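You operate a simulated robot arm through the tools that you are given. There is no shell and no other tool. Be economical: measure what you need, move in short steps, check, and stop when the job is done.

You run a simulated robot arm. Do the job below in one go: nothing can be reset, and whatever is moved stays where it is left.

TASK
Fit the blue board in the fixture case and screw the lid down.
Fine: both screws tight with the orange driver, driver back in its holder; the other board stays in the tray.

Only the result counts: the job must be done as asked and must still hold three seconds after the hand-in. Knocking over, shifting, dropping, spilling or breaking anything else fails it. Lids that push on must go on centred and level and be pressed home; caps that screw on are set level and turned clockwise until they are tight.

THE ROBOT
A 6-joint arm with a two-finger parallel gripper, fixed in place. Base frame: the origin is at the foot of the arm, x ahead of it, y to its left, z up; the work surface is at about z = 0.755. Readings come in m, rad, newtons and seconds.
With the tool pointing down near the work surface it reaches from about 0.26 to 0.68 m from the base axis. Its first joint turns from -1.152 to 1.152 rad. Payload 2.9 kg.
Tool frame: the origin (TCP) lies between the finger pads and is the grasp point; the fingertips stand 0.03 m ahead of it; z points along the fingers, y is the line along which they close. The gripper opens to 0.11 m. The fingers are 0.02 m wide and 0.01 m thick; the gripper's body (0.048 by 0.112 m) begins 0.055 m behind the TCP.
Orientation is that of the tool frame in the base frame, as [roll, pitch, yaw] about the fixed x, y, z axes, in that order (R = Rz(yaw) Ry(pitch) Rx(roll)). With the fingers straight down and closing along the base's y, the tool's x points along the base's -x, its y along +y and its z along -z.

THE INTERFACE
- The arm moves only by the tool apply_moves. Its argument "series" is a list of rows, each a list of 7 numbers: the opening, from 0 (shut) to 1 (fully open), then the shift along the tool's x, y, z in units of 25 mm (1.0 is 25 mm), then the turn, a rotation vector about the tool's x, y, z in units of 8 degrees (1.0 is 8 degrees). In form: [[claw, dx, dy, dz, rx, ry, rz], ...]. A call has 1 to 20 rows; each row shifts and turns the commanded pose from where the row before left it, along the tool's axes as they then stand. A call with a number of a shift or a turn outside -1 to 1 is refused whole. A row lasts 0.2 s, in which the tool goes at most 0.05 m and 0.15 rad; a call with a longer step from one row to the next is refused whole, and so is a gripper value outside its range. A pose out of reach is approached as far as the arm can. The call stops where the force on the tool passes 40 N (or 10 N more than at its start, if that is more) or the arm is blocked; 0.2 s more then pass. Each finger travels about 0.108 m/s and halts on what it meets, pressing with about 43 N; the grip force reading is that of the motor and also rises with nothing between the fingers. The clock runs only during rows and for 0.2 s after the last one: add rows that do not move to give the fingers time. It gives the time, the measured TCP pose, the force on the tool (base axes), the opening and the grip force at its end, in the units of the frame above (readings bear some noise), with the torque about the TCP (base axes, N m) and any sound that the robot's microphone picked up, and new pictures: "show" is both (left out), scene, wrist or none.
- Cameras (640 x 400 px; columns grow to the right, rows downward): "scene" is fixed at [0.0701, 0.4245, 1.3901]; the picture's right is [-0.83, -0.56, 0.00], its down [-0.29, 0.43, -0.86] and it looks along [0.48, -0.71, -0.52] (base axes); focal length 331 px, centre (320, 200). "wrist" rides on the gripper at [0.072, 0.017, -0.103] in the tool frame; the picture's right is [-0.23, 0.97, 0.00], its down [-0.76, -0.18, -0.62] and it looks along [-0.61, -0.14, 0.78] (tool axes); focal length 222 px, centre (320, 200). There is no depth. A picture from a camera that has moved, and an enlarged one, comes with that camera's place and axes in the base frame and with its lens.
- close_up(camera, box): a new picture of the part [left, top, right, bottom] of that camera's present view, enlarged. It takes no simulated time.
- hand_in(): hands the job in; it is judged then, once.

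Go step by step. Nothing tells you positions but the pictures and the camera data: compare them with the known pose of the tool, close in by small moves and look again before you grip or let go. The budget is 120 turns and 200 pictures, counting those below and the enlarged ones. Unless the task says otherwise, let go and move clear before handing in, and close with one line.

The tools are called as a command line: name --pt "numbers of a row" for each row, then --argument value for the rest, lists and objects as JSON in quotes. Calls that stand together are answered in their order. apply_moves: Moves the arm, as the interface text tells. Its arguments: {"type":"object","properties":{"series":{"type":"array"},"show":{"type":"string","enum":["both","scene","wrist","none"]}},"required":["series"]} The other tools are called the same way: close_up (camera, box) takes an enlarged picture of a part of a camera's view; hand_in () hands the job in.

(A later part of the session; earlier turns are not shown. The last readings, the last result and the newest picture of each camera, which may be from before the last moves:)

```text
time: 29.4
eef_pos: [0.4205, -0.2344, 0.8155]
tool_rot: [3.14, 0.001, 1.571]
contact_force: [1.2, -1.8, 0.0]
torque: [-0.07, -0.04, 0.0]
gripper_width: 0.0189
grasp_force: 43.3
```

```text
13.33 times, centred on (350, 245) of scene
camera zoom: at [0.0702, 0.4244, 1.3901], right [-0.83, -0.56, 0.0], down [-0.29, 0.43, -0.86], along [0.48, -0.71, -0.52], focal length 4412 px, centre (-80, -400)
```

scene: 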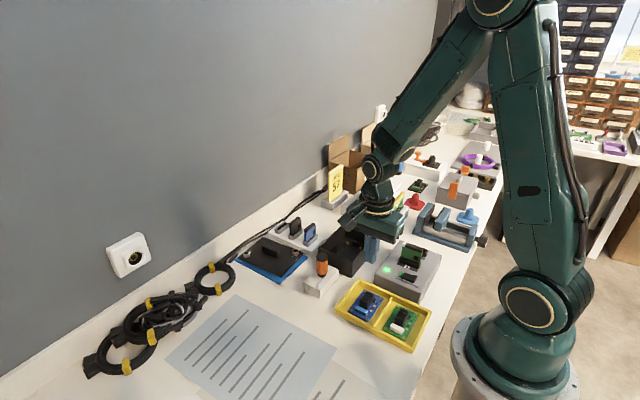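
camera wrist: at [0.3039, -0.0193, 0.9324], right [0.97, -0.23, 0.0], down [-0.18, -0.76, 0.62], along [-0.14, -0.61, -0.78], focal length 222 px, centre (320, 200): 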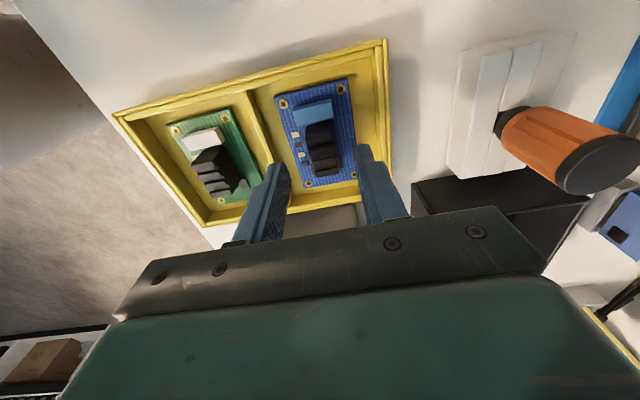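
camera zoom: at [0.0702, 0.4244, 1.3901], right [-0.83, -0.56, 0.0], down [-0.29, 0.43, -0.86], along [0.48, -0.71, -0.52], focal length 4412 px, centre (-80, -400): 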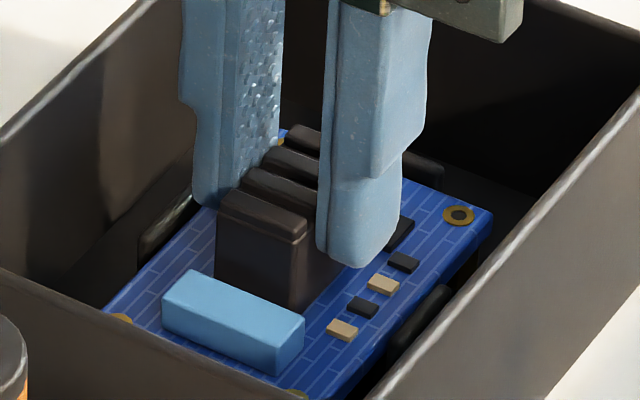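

There's a light −2 N push in y: the board is brushing the +y tab. I'll back off 0.7 mm and continue down.

apply_moves --pt "0 -0.028 0 0 0 0 0" --pt "0 0 0 0.04 0 0 0" --pt "0 0 0 0.04 0 0 0" --pt "0 0 0 0.04 0 0 0" --pt "0 0 0 0 0 0 0" --show "none"

apply_moves --pt "0 0 0 0.04 0 0 0" --pt "0 0 0 0.04 0 0 0" --pt "0 0 0 0 0 0 0" --show "none"

close_up --camera "wrist" --box '[265, 70, 365, 140]'

close_up --camera "scene" --box '[330, 230, 370, 260]'

```text
time: 30.6
eef_pos: [0.4189, -0.2348, 0.8143]
tool_rot: [3.141, 0.001, 1.572]
contact_force: [-6.4, 4.7, 31.8]
torque: [0.15, 0.25, 0.0]
gripper_width: 0.0193
grasp_force: 42.7
```

```text
time: 31.4
eef_pos: [0.4196, -0.2353, 0.8111]
tool_rot: [3.14, 0.002, 1.569]
contact_force: [-9.2, -2.1, 33.7]
torque: [0.0, 0.26, 0.07]
gripper_width: 0.0189
grasp_force: 43.2
```

```text
5.71 times, centred on (315, 105) of wrist
camera zoom: at [0.4352, -0.1624, 0.9129], right [0.97, -0.23, 0.0], down [-0.18, -0.76, 0.62], along [-0.14, -0.61, -0.78], focal length 1269 px, centre (349, 743)
```

zoom: 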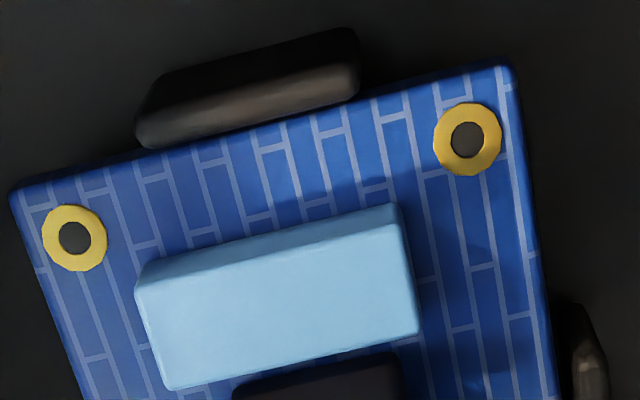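

```text
13.33 times, centred on (350, 245) of scene
camera zoom: at [0.0695, 0.4247, 1.3901], right [-0.83, -0.56, 0.0], down [-0.29, 0.43, -0.86], along [0.48, -0.71, -0.52], focal length 4412 px, centre (-80, -400)
```

zoom: 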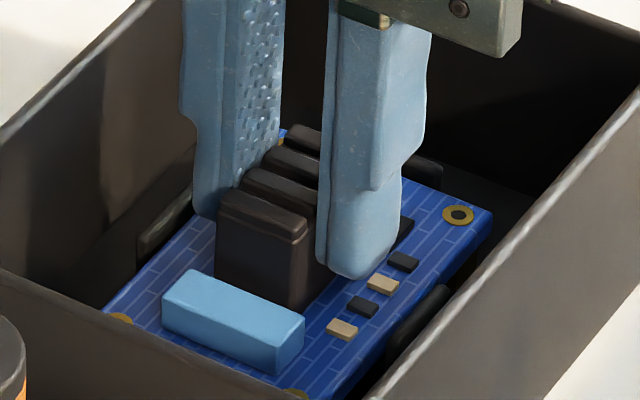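

Contact at about 33 N with the board top near z 0.777, consistent with it resting on the posts between the tabs. I'll open slightly and look.

apply_moves --pt "0.2 0 0 0 0 0 0" --pt "0.24 0 0 0 0 0 0" --pt "0.24 0 0 -0.3 0 0 0" --pt "0.24 0 0 -0.7 0 0 0" --pt "0.24 0 0 -1 0 0 0" --pt "0.24 0 0 -1 0 0 0" --pt "0.24 0 0 -0.6 0 0 0" --pt "0.24 0 0 0 0 0 0" --show "none"

close_up --camera "wrist" --box '[220, 30, 420, 155]'

close_up --camera "scene" --box '[325, 220, 375, 260]'

```text
time: 33.2
eef_pos: [0.4192, -0.2354, 0.8996]
tool_rot: [3.139, -0.001, 1.572]
contact_force: [0.7, -0.8, 0.5]
torque: [-0.02, 0.02, 0.01]
gripper_width: 0.0265
grasp_force: 0.1
```

```text
3.20 times, centred on (320, 92) of wrist
camera zoom: at [0.4345, -0.1622, 1.0016], right [0.97, -0.23, 0.0], down [-0.18, -0.76, 0.62], along [-0.14, -0.61, -0.78], focal length 711 px, centre (320, 544)
```

zoom: 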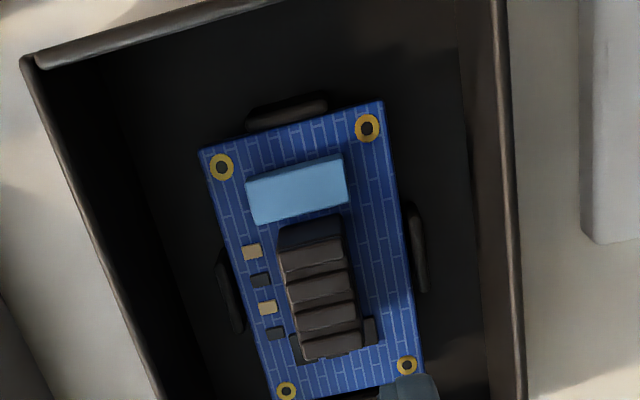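

```text
10.00 times, centred on (350, 240) of scene
camera zoom: at [0.0701, 0.4245, 1.3901], right [-0.83, -0.56, 0.0], down [-0.29, 0.43, -0.86], along [0.48, -0.71, -0.52], focal length 3309 px, centre (20, -200)
```

zoom: 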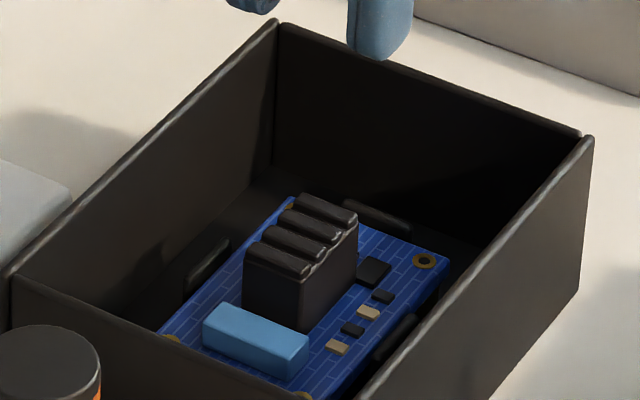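

The board lies level between all four tabs. Next the lid: I'll rise, move over it and turn the gripper back by 90° to align with its handle.

apply_moves --pt "0.24 0 0 -1 0 0 0" --pt "0.3 0.56 0.87 -0.2 0 0 -0.25" --pt "0.4 1 1 0 0 0 0" --pt "0.5 1 1 0 0 0 0" --pt "0.5 1 1 0 0 0 0" --pt "0.5 1 1 0 0 0 0" --pt "0.5 1 1 0 0 0 0" --pt "0.5 0 0 0 0 0 -1" --pt "0.5 0 0 0 0 0 -1" --pt "0.5 0 0 0 0 0 -1" --pt "0.5 0 0 0 0 0 -1" --pt "0.5 0 0 0 0 0 -1" --pt "0.5 0 0 0 0 0 -1" --pt "0.5 0 0 0 0 0 -1" --pt "0.5 0 0 0 0 0 -1" --pt "0.5 0 0 0 0 0 -1" --pt "0.5 0 0 0 0 0 -1" --pt "0.5 0 0 0 0 0 -1" --pt "0.5 0 0 0 0 0 0" --show "wrist"

close_up --camera "wrist" --box '[200, 50, 440, 200]'

```text
time: 37.2
eef_pos: [0.5615, -0.0924, 0.9299]
tool_rot: [-3.141, 0.0, -3.14]
contact_force: [0.7, 0.2, 0.4]
torque: [-0.02, 0.03, 0.0]
gripper_width: 0.0548
grasp_force: 0.1
camera wrist: at [0.4884, -0.0756, 1.0317], right [0.23, 0.97, 0.0], down [0.76, -0.18, 0.62], along [0.61, -0.14, -0.78], focal length 222 px, centre (320, 200)
```

wrist: 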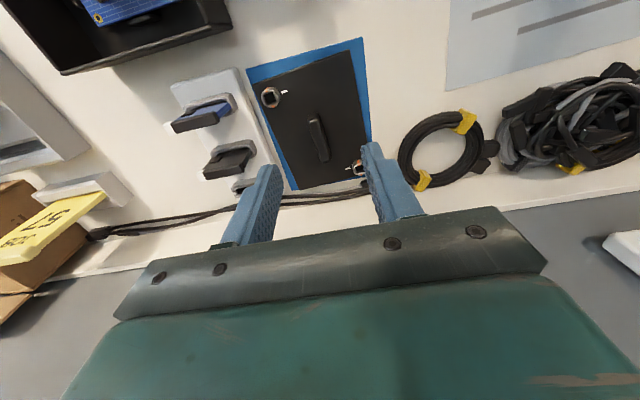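

```text
2.67 times, centred on (320, 125) of wrist
camera zoom: at [0.4884, -0.0756, 1.0317], right [0.23, 0.97, 0.0], down [0.76, -0.18, 0.62], along [0.61, -0.14, -0.78], focal length 592 px, centre (320, 400)
```

zoom: 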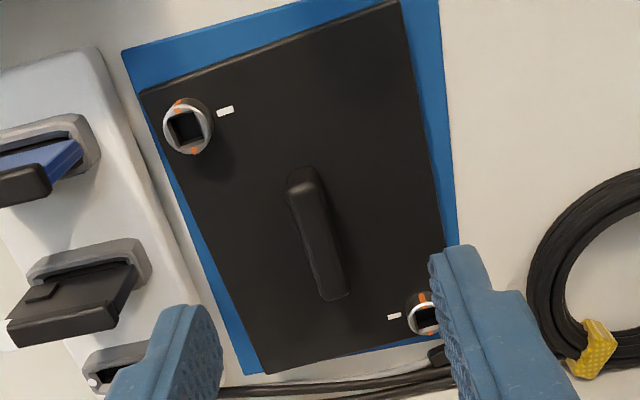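

The lid is about 147 × 107 mm, centred near (0.5945, −0.101) and turned 3.5°, with square-socket screws in two corners. I'll go above the handle, match its angle and descend partway.

apply_moves --pt "0.5 -0.66 -0.17 0.5 0 0 0" --pt "0.5 -0.66 -0.17 0.8 0 0 0" --pt "0.5 0 0 0.9 0 0 -0.44" --pt "0.5 0 0 0.9 0 0 0" --pt "0.5 0 0 0.9 0 0 0" --pt "0.5 0 0 0 0 0 0" --show "none"

close_up --camera "wrist" --box '[220, 50, 420, 230]'

close_up --camera "scene" --box '[225, 210, 325, 290]'

```text
time: 38.6
eef_pos: [0.5946, -0.0993, 0.8297]
tool_rot: [3.141, 0.001, -3.081]
contact_force: [-0.1, -0.4, -1.1]
torque: [0.02, 0.0, -0.01]
gripper_width: 0.0551
grasp_force: 0.1
```

```text
2.22 times, centred on (320, 140) of wrist
camera zoom: at [0.5196, -0.0883, 0.9316], right [0.17, 0.99, 0.0], down [0.77, -0.13, 0.62], along [0.61, -0.1, -0.78], focal length 494 px, centre (320, 333)
```

zoom: 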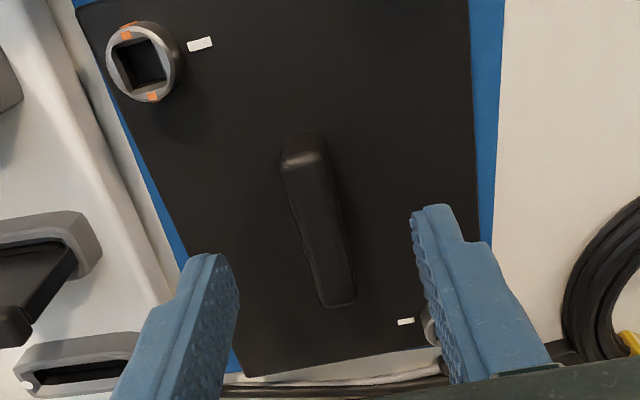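

```text
5.00 times, centred on (275, 250) of scene
camera zoom: at [0.0701, 0.4245, 1.3901], right [-0.83, -0.56, 0.0], down [-0.29, 0.43, -0.86], along [0.48, -0.71, -0.52], focal length 1655 px, centre (545, -50)
```

zoom: 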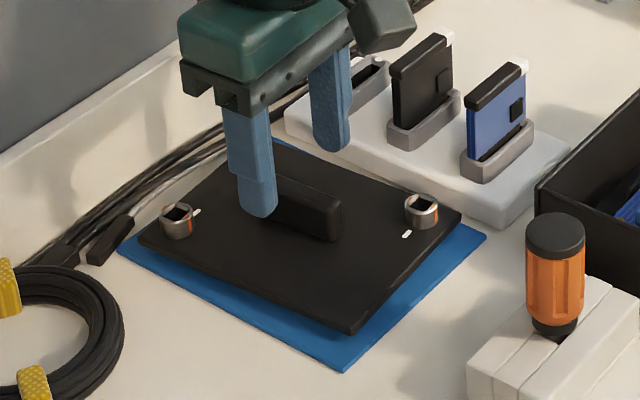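

The handle is centred between the fingers. I'll descend to just above the lid plate and close.

apply_moves --pt "0.5 0 0 0.5 0 0 0" --pt "0.5 0 0 0.4 0 0 0" --pt "0.5 0 0 0.16 0 0 0" --pt "0.5 0 0 0 0 0 0" --show "none"

close_up --camera "scene" --box '[235, 225, 315, 285]'

close_up --camera "wrist" --box '[220, 80, 420, 230]'

```text
time: 39.6
eef_pos: [0.5941, -0.101, 0.8029]
tool_rot: [-3.141, 0.001, -3.081]
contact_force: [-0.2, 0.1, -0.6]
torque: [0.03, -0.01, 0.03]
gripper_width: 0.055
grasp_force: 0.0
```

```text
6.67 times, centred on (275, 255) of scene
camera zoom: at [0.0701, 0.4245, 1.3901], right [-0.83, -0.56, 0.0], down [-0.29, 0.43, -0.86], along [0.48, -0.71, -0.52], focal length 2206 px, centre (620, -167)
```

zoom: 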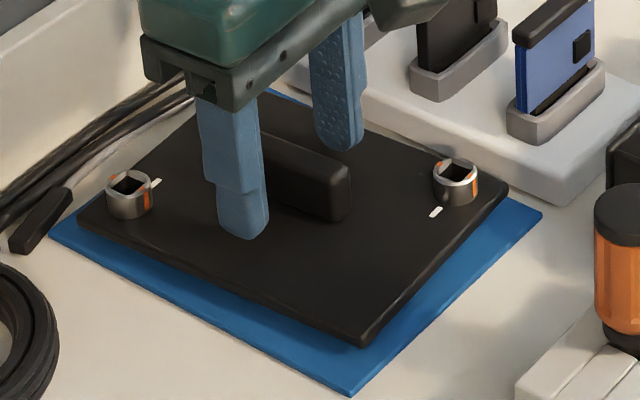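

```text
2.67 times, centred on (320, 155) of wrist
camera zoom: at [0.5195, -0.0879, 0.9055], right [0.17, 0.99, 0.0], down [0.77, -0.13, 0.62], along [0.61, -0.1, -0.78], focal length 592 px, centre (320, 320)
```

zoom: 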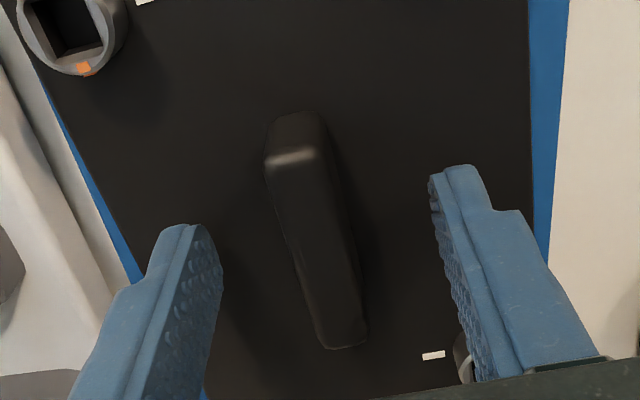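

Well placed on the handle. I'll go 2 mm lower for more grip and close.

apply_moves --pt "0.5 0 0 0.08 0 0 0" --pt "0.3 0 0 0 0 0 0" --pt "0.1 0 0 0 0 0 0" --pt "0 0 0 0 0 0 0" --pt "0 0 0 0 0 0 0" --pt "0 0 0 0 0 0 0" --pt "0 0 0 -0.2 0 0 0" --pt "0 0 0 -0.3 0 0 0" --pt "0 0 0 -0.3 0 0 0" --pt "0 0 0 0 0 0 0" --show "none"

close_up --camera "scene" --box '[235, 225, 315, 285]'

```text
time: 41.8
eef_pos: [0.5952, -0.0996, 0.8218]
tool_rot: [3.141, 0.0, -3.081]
contact_force: [0.9, -0.1, -0.6]
torque: [-0.01, 0.02, 0.02]
gripper_width: 0.0127
grasp_force: 43.0
```

```text
6.67 times, centred on (275, 255) of scene
camera zoom: at [0.0701, 0.4245, 1.3901], right [-0.83, -0.56, 0.0], down [-0.29, 0.43, -0.86], along [0.48, -0.71, -0.52], focal length 2206 px, centre (620, -167)
```

zoom: 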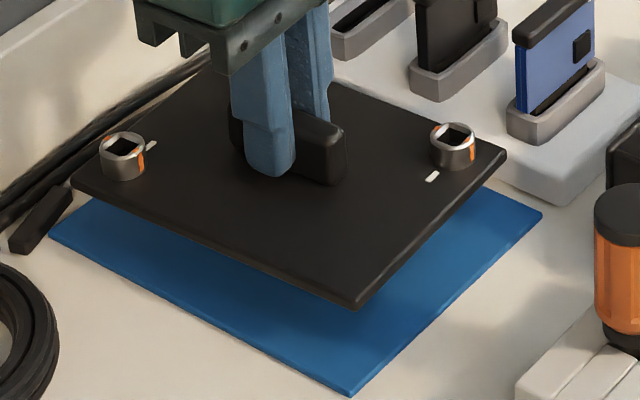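

The lid is held and level. I'll lift it to clear height and look at how it sits in the hand.

apply_moves --pt "0 0 0 -0.5 0 0 0" --pt "0 0 0 -0.8 0 0 0" --pt "0 0 0 -0.8 0 0 0" --pt "0 0 0 -0.8 0 0 0" --pt "0 0 0 -0.8 0 0 0" --pt "0 0 0 -0.8 0 0 0" --pt "0 0 0 -0.5 0 0 0" --pt "0 0 0 0 0 0 0" --show "both"

close_up --camera "wrist" --box '[170, 50, 470, 240]'

```text
time: 43.6
eef_pos: [0.5951, -0.1003, 0.946]
tool_rot: [3.14, -0.001, -3.082]
contact_force: [0.1, -0.3, -0.4]
torque: [-0.01, 0.01, -0.05]
gripper_width: 0.0128
grasp_force: 43.0
camera wrist: at [0.5201, -0.0885, 1.048], right [0.17, 0.99, 0.0], down [0.77, -0.13, 0.62], along [0.61, -0.1, -0.78], focal length 222 px, centre (320, 200)
```

scene: 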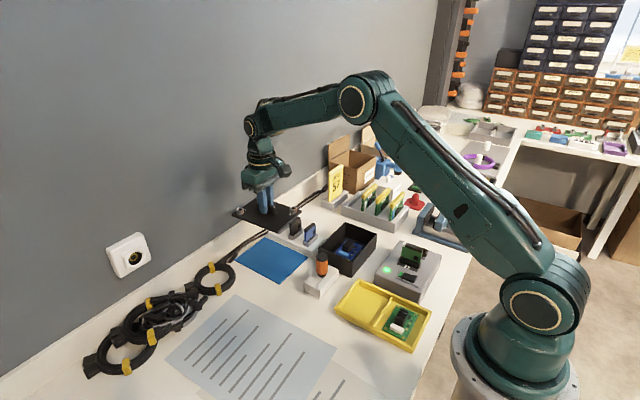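
wrist: 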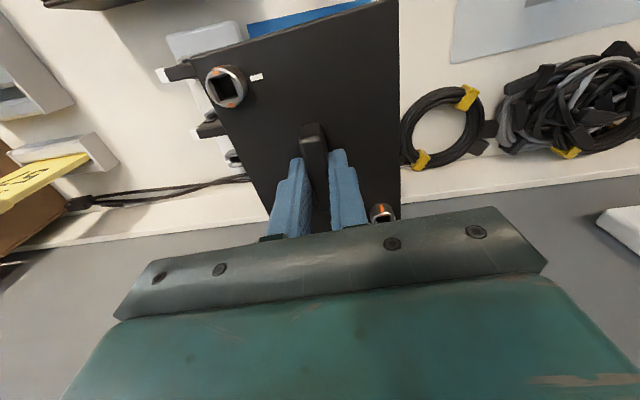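

```text
2.11 times, centred on (320, 145) of wrist
camera zoom: at [0.5201, -0.0885, 1.048], right [0.17, 0.99, 0.0], down [0.77, -0.13, 0.62], along [0.61, -0.1, -0.78], focal length 468 px, centre (320, 316)
```

zoom: 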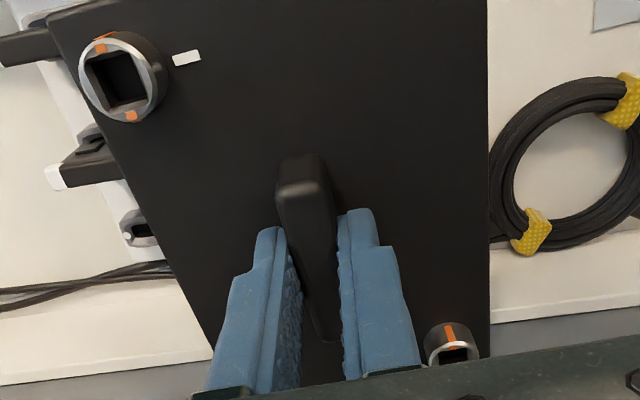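

The lid is held square and centred within a millimetre. I'll carry it over the case and then turn it 93.4°.

apply_moves --pt "0 0.34 -0.2 0 0 0 0" --pt "0 0.7 -0.5 0 0 0 0" --pt "0 0.7 -0.5 0 0 0 0" --pt "0 0.7 -0.5 0 0 0 0" --pt "0 0.7 -0.5 0 0 0 0" --pt "0 0.7 -0.5 0 0 0 0" --pt "0 0.7 -0.5 0 0 0 0" --pt "0 0.7 -0.5 0 0 0 0" --pt "0 0.7 -0.5 0 0 0 0" --pt "0 0.7 -0.5 0 0 0 0" --pt "0 0.7 -0.2 0 0 0 0" --pt "0 0 0 0 0 0 0" --show "none"

apply_moves --pt "0 0 0 0 0 0 0.48" --pt "0 0 0 0 0 0 0.9" --pt "0 0 0 0 0 0 0.9" --pt "0 0 0 0 0 0 0.9" --pt "0 0 0 0 0 0 0.9" --pt "0 0 0 0 0 0 0.9" --pt "0 0 0 0 0 0 0.9" --pt "0 0 0 0 0 0 0.9" --pt "0 0 0 0 0 0 0.9" --pt "0 0 0 0 0 0 0.9" --pt "0 0 0 0 0 0 0.9" --pt "0 0 0 0 0 0 0.9" --pt "0 0 0 0 0 0 0.9" --pt "0 0 0 0 0 0 0.4" --pt "0 0 0 0 0 0 0" --show "both"

```text
time: 46.2
eef_pos: [0.4191, -0.2339, 0.9451]
tool_rot: [3.14, 0.001, -3.08]
contact_force: [0.0, -0.3, -0.2]
torque: [-0.01, 0.01, 0.0]
gripper_width: 0.0131
grasp_force: 43.4
```

```text
time: 49.4
eef_pos: [0.4192, -0.2336, 0.9459]
tool_rot: [3.141, -0.001, 1.572]
contact_force: [0.3, -1.0, -0.5]
torque: [0.04, 0.0, -0.03]
gripper_width: 0.0128
grasp_force: 43.3
camera wrist: at [0.4344, -0.1616, 1.0481], right [0.97, -0.23, 0.0], down [-0.18, -0.76, 0.62], along [-0.14, -0.61, -0.78], focal length 222 px, centre (320, 200)
```

scene: 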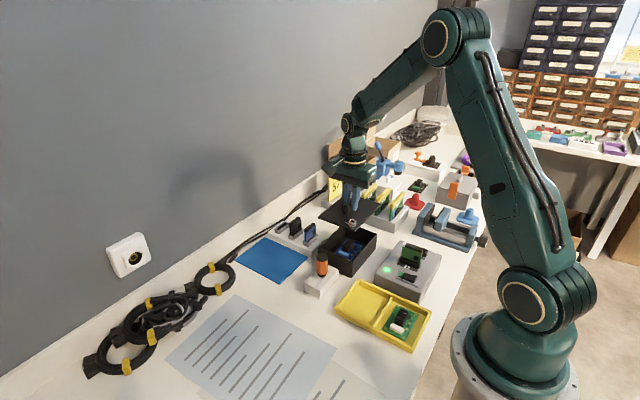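
wrist: 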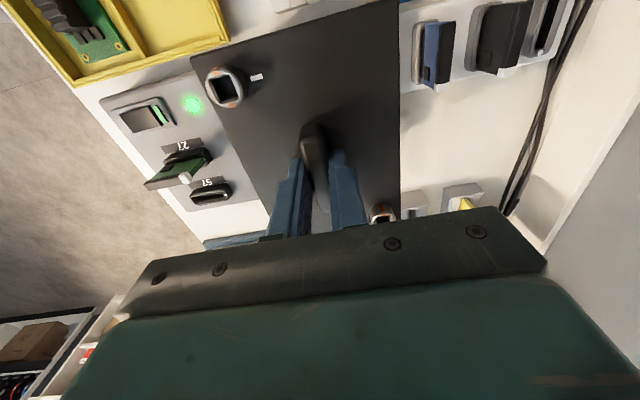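

Over the case with the right heading. I'll lower to about 2 cm above the rim and check alignment.

apply_moves --pt "0 0 0 0.4 0 0 0" --pt "0 0 0 0.7 0 0 0" --pt "0 0 0 0.7 0 0 0" --pt "0 0 0 0.6 0 0 0" --pt "0 0 0 0.4 0 0 0" --pt "0 0 0 0 0 0 0" --show "none"

close_up --camera "wrist" --box '[170, 0, 470, 240]'

close_up --camera "scene" --box '[310, 205, 390, 275]'

```text
time: 50.8
eef_pos: [0.4182, -0.2334, 0.8756]
tool_rot: [3.141, 0.0, 1.573]
contact_force: [-0.4, 0.1, -1.4]
torque: [0.01, 0.03, -0.02]
gripper_width: 0.0126
grasp_force: 42.5
```

```text
1.67 times, centred on (320, 120) of wrist
camera zoom: at [0.4344, -0.1619, 0.9776], right [0.97, -0.23, 0.0], down [-0.18, -0.76, 0.62], along [-0.14, -0.61, -0.78], focal length 370 px, centre (320, 333)
```

zoom: 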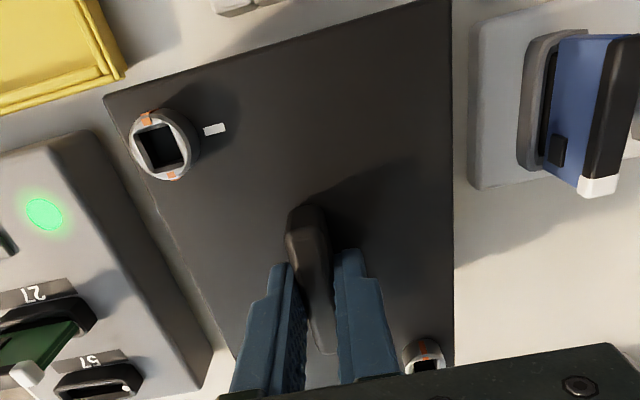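

```text
5.71 times, centred on (350, 240) of scene
camera zoom: at [0.0701, 0.4245, 1.3901], right [-0.83, -0.56, 0.0], down [-0.29, 0.43, -0.86], along [0.48, -0.71, -0.52], focal length 1891 px, centre (149, -29)
```

zoom: 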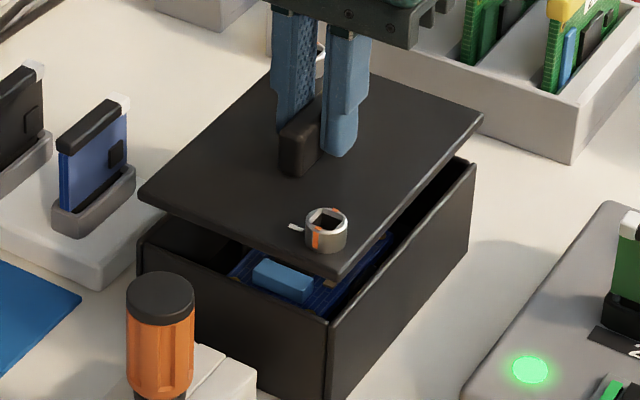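

I need finer corner positions of lid versus rim, so I'll zoom in on each visible corner.

close_up --camera "scene" --box '[325, 220, 375, 270]'

close_up --camera "scene" --box '[320, 205, 400, 255]'

```text
8.00 times, centred on (350, 245) of scene
camera zoom: at [0.0701, 0.4245, 1.3901], right [-0.83, -0.56, 0.0], down [-0.29, 0.43, -0.86], along [0.48, -0.71, -0.52], focal length 2647 px, centre (80, -160)
```

zoom: 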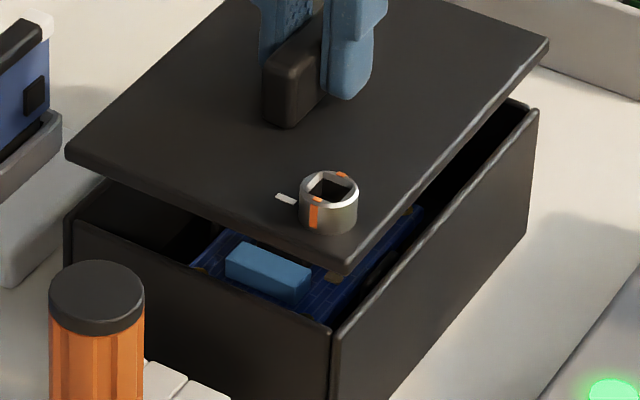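

```text
8.00 times, centred on (360, 230) of scene
camera zoom: at [0.0701, 0.4245, 1.3901], right [-0.83, -0.56, 0.0], down [-0.29, 0.43, -0.86], along [0.48, -0.71, -0.52], focal length 2647 px, centre (0, -40)
```

zoom: 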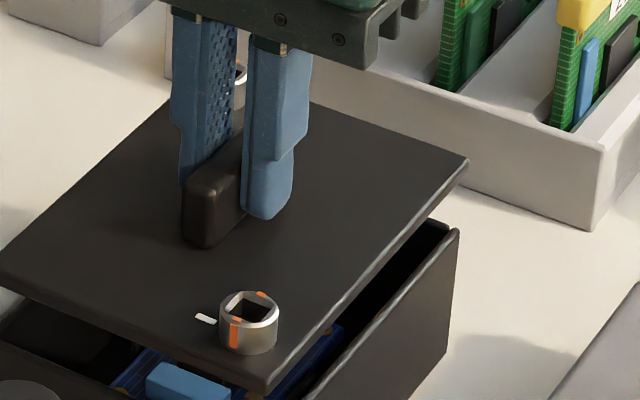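

The lid seems about 1° off relative to the case. I'll correct that and lower to a few millimetres above the rim, where the comparison is sharper.

apply_moves --pt "0 0 0 0.2 0 0 0.1" --pt "0 0 0 0.2 0 0 0" --pt "0 0 0 0.2 0 0 0" --pt "0 0 0 0 0 0 0" --pt "0 0 0 0 0 0 0" --show "none"

close_up --camera "scene" --box '[325, 220, 375, 270]'

close_up --camera "wrist" --box '[190, 0, 450, 160]'

```text
time: 52.0
eef_pos: [0.42, -0.2333, 0.8619]
tool_rot: [3.14, 0.0, 1.558]
contact_force: [-0.2, 0.7, -0.7]
torque: [0.03, -0.02, 0.04]
gripper_width: 0.0131
grasp_force: 43.1
```

```text
8.00 times, centred on (350, 245) of scene
camera zoom: at [0.0701, 0.4245, 1.3901], right [-0.83, -0.56, 0.0], down [-0.29, 0.43, -0.86], along [0.48, -0.71, -0.52], focal length 2647 px, centre (80, -160)
```

zoom: 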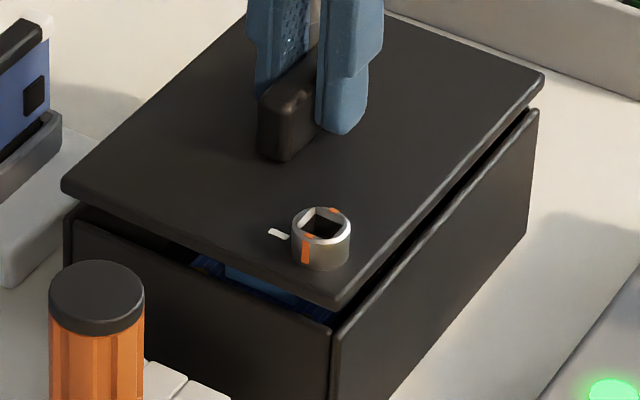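

```text
2.46 times, centred on (320, 80) of wrist
camera zoom: at [0.436, -0.1613, 0.9629], right [0.97, -0.24, 0.0], down [-0.19, -0.76, 0.62], along [-0.15, -0.6, -0.78], focal length 547 px, centre (320, 495)
```

zoom: 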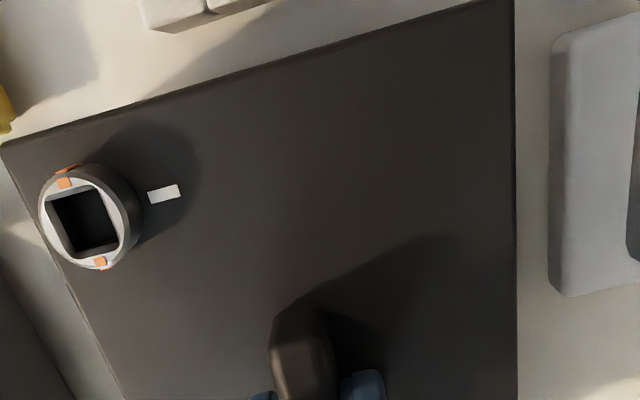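

The offset is now within about a millimetre. I'll trim another half degree and lower gently until contact.

apply_moves --pt "0 0 0 0.1 0 0 0.06" --pt "0 0 0 0.1 0 0 0" --pt "0 0 0 0.04 0 0 0" --pt "0 0 0 0 0 0 0" --show "none"

close_up --camera "scene" --box '[325, 220, 375, 270]'

```text
time: 53.0
eef_pos: [0.4189, -0.2341, 0.8557]
tool_rot: [3.141, -0.001, 1.55]
contact_force: [0.3, 0.9, -0.9]
torque: [-0.02, 0.01, 0.03]
gripper_width: 0.013
grasp_force: 42.8
```

```text
8.00 times, centred on (350, 245) of scene
camera zoom: at [0.0701, 0.4245, 1.3901], right [-0.83, -0.56, 0.0], down [-0.29, 0.43, -0.86], along [0.48, -0.71, -0.52], focal length 2647 px, centre (80, -160)
```

zoom: 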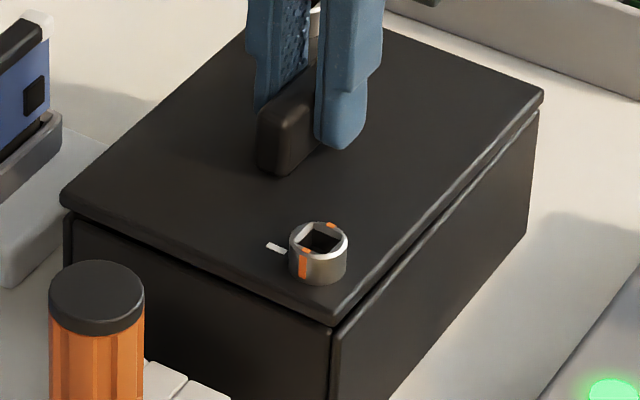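

Overhang is even on both sides and the gap is about 3 mm. I'll lower to contact in sub-millimetre steps.

apply_moves --pt "0 0 0 0.04 0 0 -0.03" --pt "0 0 0 0.04 0 0 0" --pt "0 0 0 0 0 0 0" --show "none"

apply_moves --pt "0 0 0 0.04 0 0 0" --pt "0 0 0 0.04 0 0 0" --pt "0 0 0 0.02 0 0 0" --pt "0 0 0 0 0 0 0" --show "none"

close_up --camera "scene" --box '[325, 220, 375, 270]'

```text
time: 53.8
eef_pos: [0.4191, -0.2335, 0.8542]
tool_rot: [3.141, 0.001, 1.552]
contact_force: [0.7, -0.9, -0.9]
torque: [0.0, 0.0, 0.02]
gripper_width: 0.0127
grasp_force: 42.8
```

```text
time: 54.8
eef_pos: [0.4196, -0.2333, 0.8517]
tool_rot: [-3.139, -0.001, 1.554]
contact_force: [1.1, -0.2, -1.4]
torque: [-0.06, 0.02, 0.07]
gripper_width: 0.0128
grasp_force: 42.8
```

```text
8.00 times, centred on (350, 245) of scene
camera zoom: at [0.0701, 0.4245, 1.3901], right [-0.83, -0.56, 0.0], down [-0.29, 0.43, -0.86], along [0.48, -0.71, -0.52], focal length 2647 px, centre (80, -160)
```

zoom: 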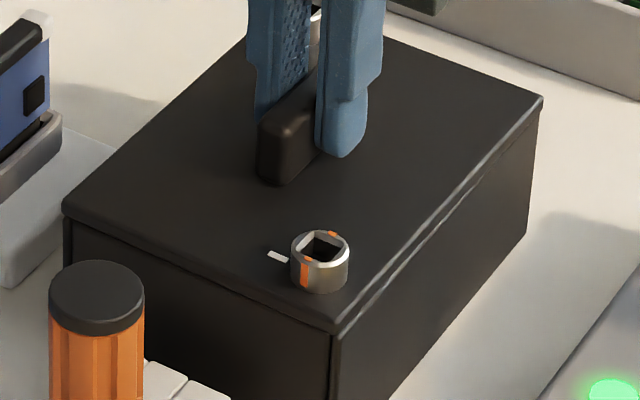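

Almost touching. A couple more half-millimetre steps until I feel it.

apply_moves --pt "0 0 0 0.02 0 0 0" --pt "0 0 0 0.02 0 0 0" --pt "0 0 0 0.02 0 0 0" --pt "0 0 0 0 0 0 0" --show "none"

apply_moves --pt "0 0 0 0.02 0 0 0" --pt "0 0 0 0.02 0 0 0" --pt "0 0 0 0.02 0 0 0" --pt "0 0 0 0 0 0 0" --show "none"

close_up --camera "scene" --box '[325, 220, 375, 270]'

```text
time: 55.8
eef_pos: [0.4179, -0.2338, 0.8504]
tool_rot: [3.139, 0.001, 1.554]
contact_force: [-8.5, -2.0, 28.0]
torque: [0.48, 0.27, 0.11]
gripper_width: 0.013
grasp_force: 42.5
```

```text
time: 56.8
eef_pos: [0.4194, -0.2332, 0.8489]
tool_rot: [3.137, -0.001, 1.556]
contact_force: [-5.8, 3.3, 32.6]
torque: [0.06, 0.25, 0.1]
gripper_width: 0.013
grasp_force: 43.2
```

```text
8.00 times, centred on (350, 245) of scene
camera zoom: at [0.0696, 0.4248, 1.39], right [-0.83, -0.56, 0.0], down [-0.29, 0.43, -0.86], along [0.48, -0.71, -0.52], focal length 2647 px, centre (80, -160)
```

zoom: 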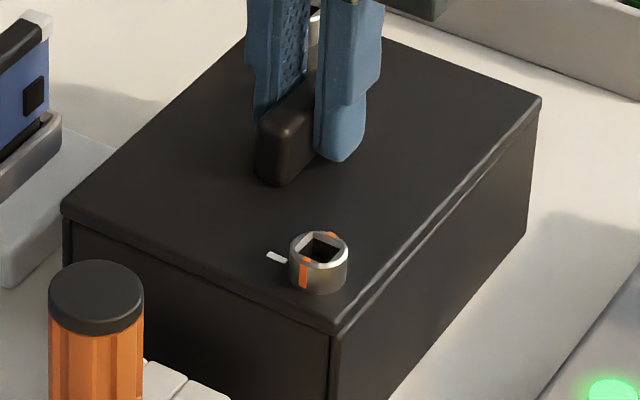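

The lid is in contact at about 33 N. I'll zoom on the seam to see whether it's fully down.

close_up --camera "scene" --box '[328, 240, 358, 270]'

close_up --camera "scene" --box '[362, 222, 398, 246]'

```text
13.33 times, centred on (343, 255) of scene
camera zoom: at [0.0696, 0.4248, 1.39], right [-0.83, -0.56, 0.0], down [-0.29, 0.43, -0.86], along [0.48, -0.71, -0.52], focal length 4412 px, centre (13, -533)
```

zoom: 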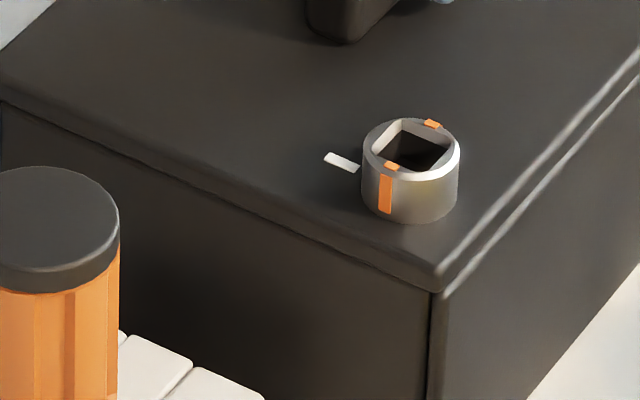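

```text
16.00 times, centred on (380, 234) of scene
camera zoom: at [0.0696, 0.4248, 1.39], right [-0.83, -0.56, 0.0], down [-0.29, 0.43, -0.86], along [0.48, -0.71, -0.52], focal length 5295 px, centre (-640, -344)
```

zoom: 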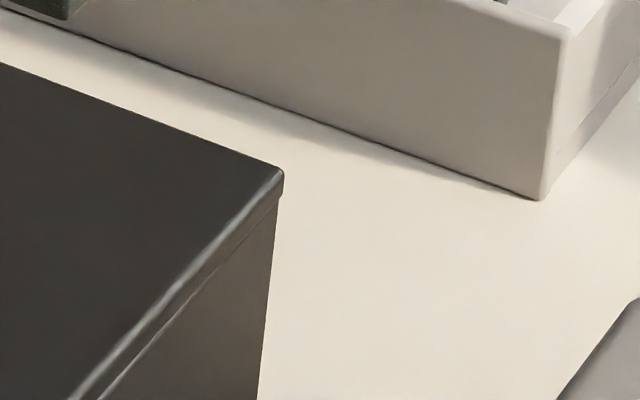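

The lid sits flush and centred. I'll release and rise straight up.

apply_moves --pt "0.15 0 0 0 0 0 0" --pt "0.35 0 0 0 0 0 0" --pt "0.35 0 0 -0.4 0 0 0" --pt "0.35 0 0 -0.8 0 0 0" --pt "0.35 0 0 -1 0 0 0" --pt "0.35 0 0 -1 0 0 0" --pt "0.35 0 0 -0.8 0 0 0" --pt "0.35 0 0 0 0 0 0" --show "none"

close_up --camera "wrist" --box '[200, 20, 440, 210]'

close_up --camera "scene" --box '[290, 215, 390, 295]'

```text
time: 58.6
eef_pos: [0.4197, -0.2338, 0.9472]
tool_rot: [-3.141, 0.0, 1.553]
contact_force: [-0.1, -0.1, 0.1]
torque: [0.03, 0.0, 0.0]
gripper_width: 0.0386
grasp_force: 0.0
```

```text
2.11 times, centred on (320, 115) of wrist
camera zoom: at [0.4364, -0.1616, 1.0497], right [0.97, -0.24, 0.0], down [-0.19, -0.76, 0.62], along [-0.15, -0.6, -0.78], focal length 468 px, centre (320, 379)
```

zoom: 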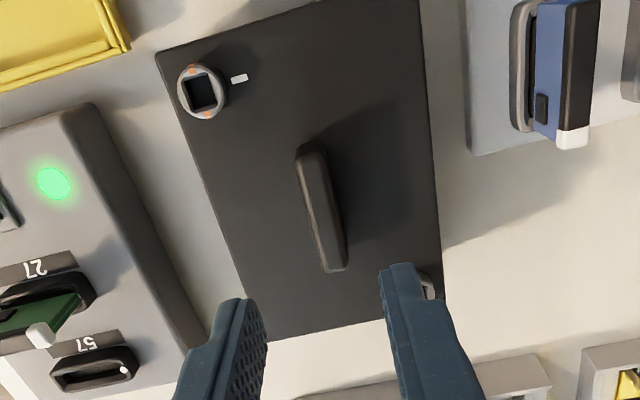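

```text
5.00 times, centred on (340, 255) of scene
camera zoom: at [0.0701, 0.4245, 1.3901], right [-0.83, -0.56, 0.0], down [-0.29, 0.43, -0.86], along [0.48, -0.71, -0.52], focal length 1655 px, centre (220, -75)
```

zoom: 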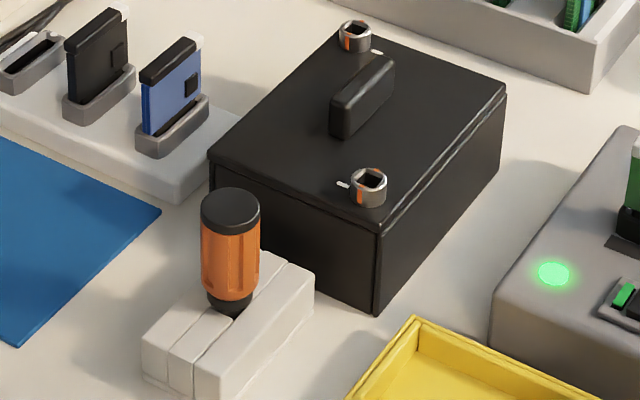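

The lid stays put; the screws sit at the (−x,+y) and (+x,−y) corners with orange ticks about 90° from the white marks. Now I'll go look at the driver in its holder.

apply_moves --pt "0.4 0.5 0 0 0 0 0" --pt "0.5 1 0 0 0 0 0" --pt "0.6 1 0 0 0 0 0" --pt "0.6 1 0 0 0 0 0" --pt "0.6 1 0 0 0 0 0" --pt "0.6 1 0 0 0 0 0" --pt "0.6 1 -0.25 0 0 0 -0.13" --pt "0.6 0 0 0 0 0 0" --show "none"

close_up --camera "wrist" --box '[230, 40, 410, 180]'

close_up --camera "scene" --box '[295, 240, 345, 300]'

```text
time: 60.4
eef_pos: [0.4158, -0.0726, 0.9472]
tool_rot: [-3.141, 0.001, 1.573]
contact_force: [-0.3, 0.3, 0.5]
torque: [0.01, -0.01, 0.01]
gripper_width: 0.0658
grasp_force: 0.1
```

```text
2.86 times, centred on (320, 110) of wrist
camera zoom: at [0.431, 0.0002, 1.0485], right [0.97, -0.23, 0.0], down [-0.18, -0.76, 0.62], along [-0.14, -0.61, -0.78], focal length 635 px, centre (320, 457)
```

zoom: 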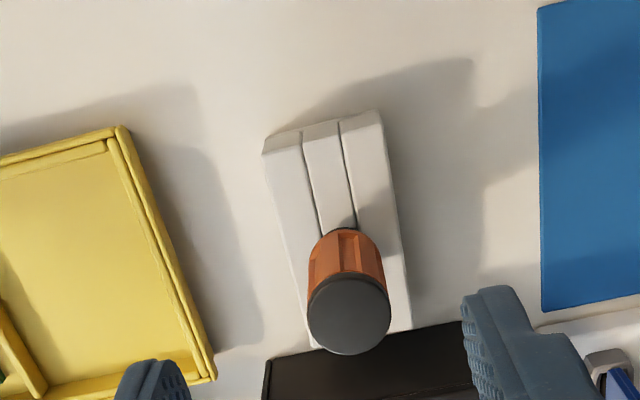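

```text
6.67 times, centred on (320, 270) of scene
camera zoom: at [0.0701, 0.4245, 1.3901], right [-0.83, -0.56, 0.0], down [-0.29, 0.43, -0.86], along [0.48, -0.71, -0.52], focal length 2206 px, centre (320, -267)
```

zoom: 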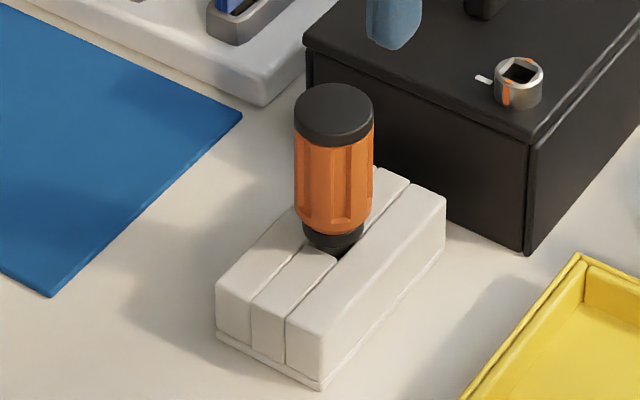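

The driver stands near (0.418, −0.099) with its top about z 0.85. I'll turn the gripper to yaw π above it, opening wide, and check from there.

apply_moves --pt "0.7 -1 0.09 0 0 0 0" --pt "0.7 0 0 0 0 0 -0.9" --pt "0.7 0 0 0 0 0 -0.9" --pt "0.7 0 0 0 0 0 -0.9" --pt "0.7 0 0 0 0 0 -0.9" --pt "0.7 0 0 0 0 0 -0.9" --pt "0.7 0 0 0 0 0 -0.9" --pt "0.7 0 0 0 0 0 -0.9" --pt "0.7 0 0 0 0 0 -0.9" --pt "0.7 0 0 0 0 0 -0.9" --pt "0.7 0 0 0 0 0 -0.9" --pt "0.7 0 0 0 0 0 -0.9" --pt "0.7 0 0 0 0 0 -0.9" --pt "0.7 0 0 0.5 0 0 -0.45" --pt "0.7 0 0 0.5 0 0 0" --pt "0.7 0 0 0 0 0 0" --show "none"

close_up --camera "wrist" --box '[230, 60, 410, 220]'

close_up --camera "scene" --box '[285, 210, 355, 290]'

```text
time: 63.8
eef_pos: [0.418, -0.0977, 0.9224]
tool_rot: [-3.141, 0.0, -3.141]
contact_force: [0.1, 0.7, 0.1]
torque: [0.0, -0.01, -0.01]
gripper_width: 0.0769
grasp_force: 0.0
```

```text
2.50 times, centred on (320, 140) of wrist
camera zoom: at [0.3438, -0.0805, 1.024], right [0.23, 0.97, 0.0], down [0.76, -0.18, 0.62], along [0.61, -0.14, -0.78], focal length 555 px, centre (320, 350)
```

zoom: 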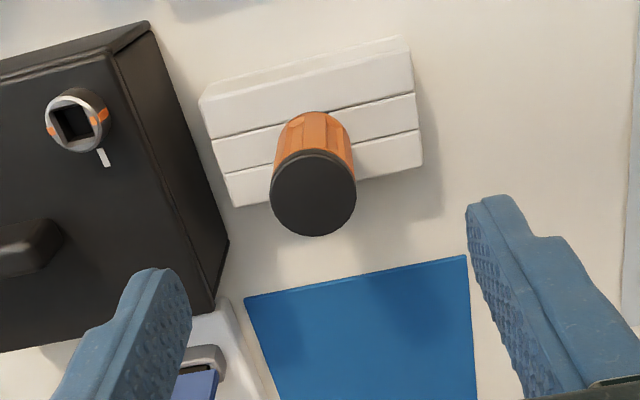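

```text
5.00 times, centred on (320, 250) of scene
camera zoom: at [0.0701, 0.4245, 1.3901], right [-0.83, -0.56, 0.0], down [-0.29, 0.43, -0.86], along [0.48, -0.71, -0.52], focal length 1655 px, centre (320, -50)
```

zoom: 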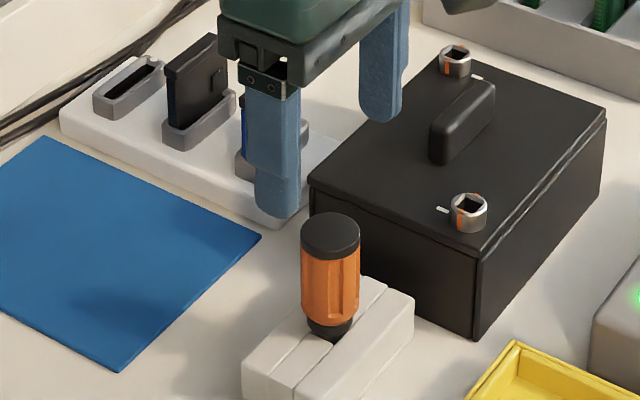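

The driver is centred to within 2.4 mm; I'll correct that, narrow the fingers and descend around the handle.

apply_moves --pt "0.55 0 -0.1 0.4 0 0 0" --pt "0.5 0 0 0.8 0 0 0" --pt "0.5 0 0 0.9 0 0 0" --pt "0.5 0 0 0.9 0 0 0" --pt "0.5 0 0 0.8 0 0 0" --pt "0.5 0 0 0 0 0 0" --show "none"

close_up --camera "wrist" --box '[230, 80, 410, 230]'

close_up --camera "scene" --box '[295, 240, 345, 300]'

```text
time: 65.2
eef_pos: [0.4187, -0.1004, 0.828]
tool_rot: [-3.14, 0.0, -3.14]
contact_force: [-0.4, -1.1, 0.4]
torque: [-0.01, 0.02, -0.01]
gripper_width: 0.055
grasp_force: 0.0
```

```text
2.67 times, centred on (320, 155) of wrist
camera zoom: at [0.3444, -0.0835, 0.9295], right [0.23, 0.97, 0.0], down [0.76, -0.18, 0.62], along [0.61, -0.14, -0.78], focal length 592 px, centre (320, 320)
```

zoom: 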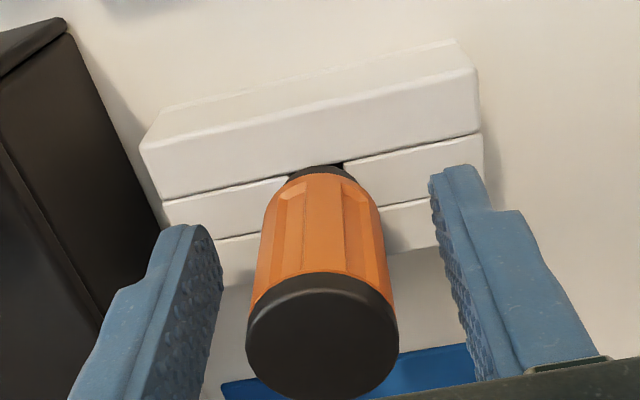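

```text
6.67 times, centred on (320, 270) of scene
camera zoom: at [0.0701, 0.4245, 1.3901], right [-0.83, -0.56, 0.0], down [-0.29, 0.43, -0.86], along [0.48, -0.71, -0.52], focal length 2206 px, centre (320, -267)
```

zoom: 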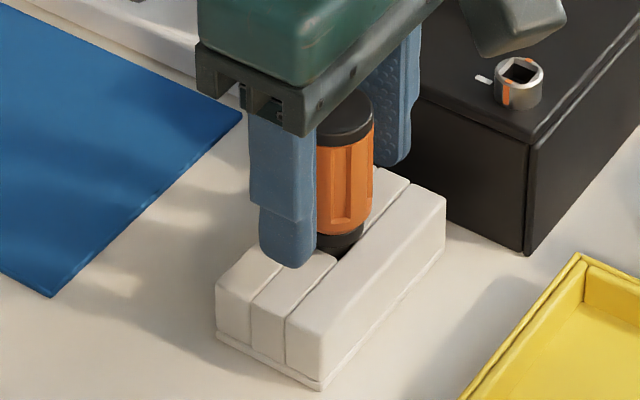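

The fingers straddle the handle just above the holder. I'll close on it.

apply_moves --pt "0.35 0 0 0 0 0 0" --pt "0.2 0 0 0 0 0 0" --pt "0 0 0 0 0 0 0" --pt "0 0 0 0 0 0 0" --pt "0 0 0 0 0 0 0" --show "none"

close_up --camera "wrist" --box '[230, 80, 410, 230]'

close_up --camera "scene" --box '[295, 240, 345, 300]'

```text
time: 66.4
eef_pos: [0.4184, -0.0993, 0.8283]
tool_rot: [-3.141, -0.001, -3.139]
contact_force: [-0.3, 0.4, -0.1]
torque: [0.03, -0.01, 0.02]
gripper_width: 0.029
grasp_force: 43.4
```

```text
2.67 times, centred on (320, 155) of wrist
camera zoom: at [0.3443, -0.0835, 0.9297], right [0.23, 0.97, 0.0], down [0.76, -0.18, 0.62], along [0.61, -0.14, -0.78], focal length 592 px, centre (320, 320)
```

zoom: 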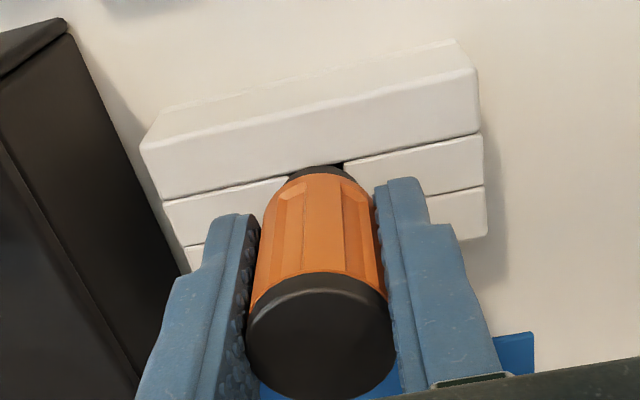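

```text
6.67 times, centred on (320, 270) of scene
camera zoom: at [0.0701, 0.4245, 1.3901], right [-0.83, -0.56, 0.0], down [-0.29, 0.43, -0.86], along [0.48, -0.71, -0.52], focal length 2206 px, centre (320, -267)
```

zoom: 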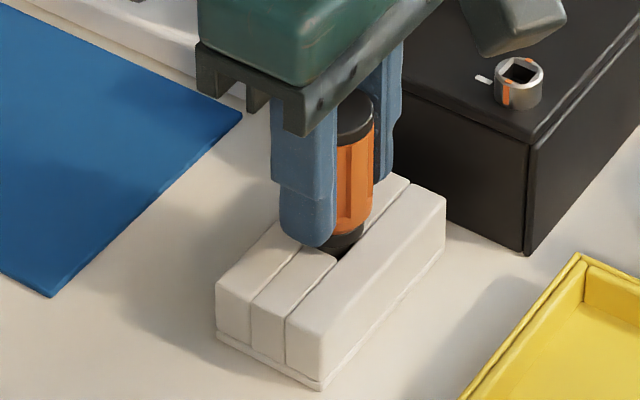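

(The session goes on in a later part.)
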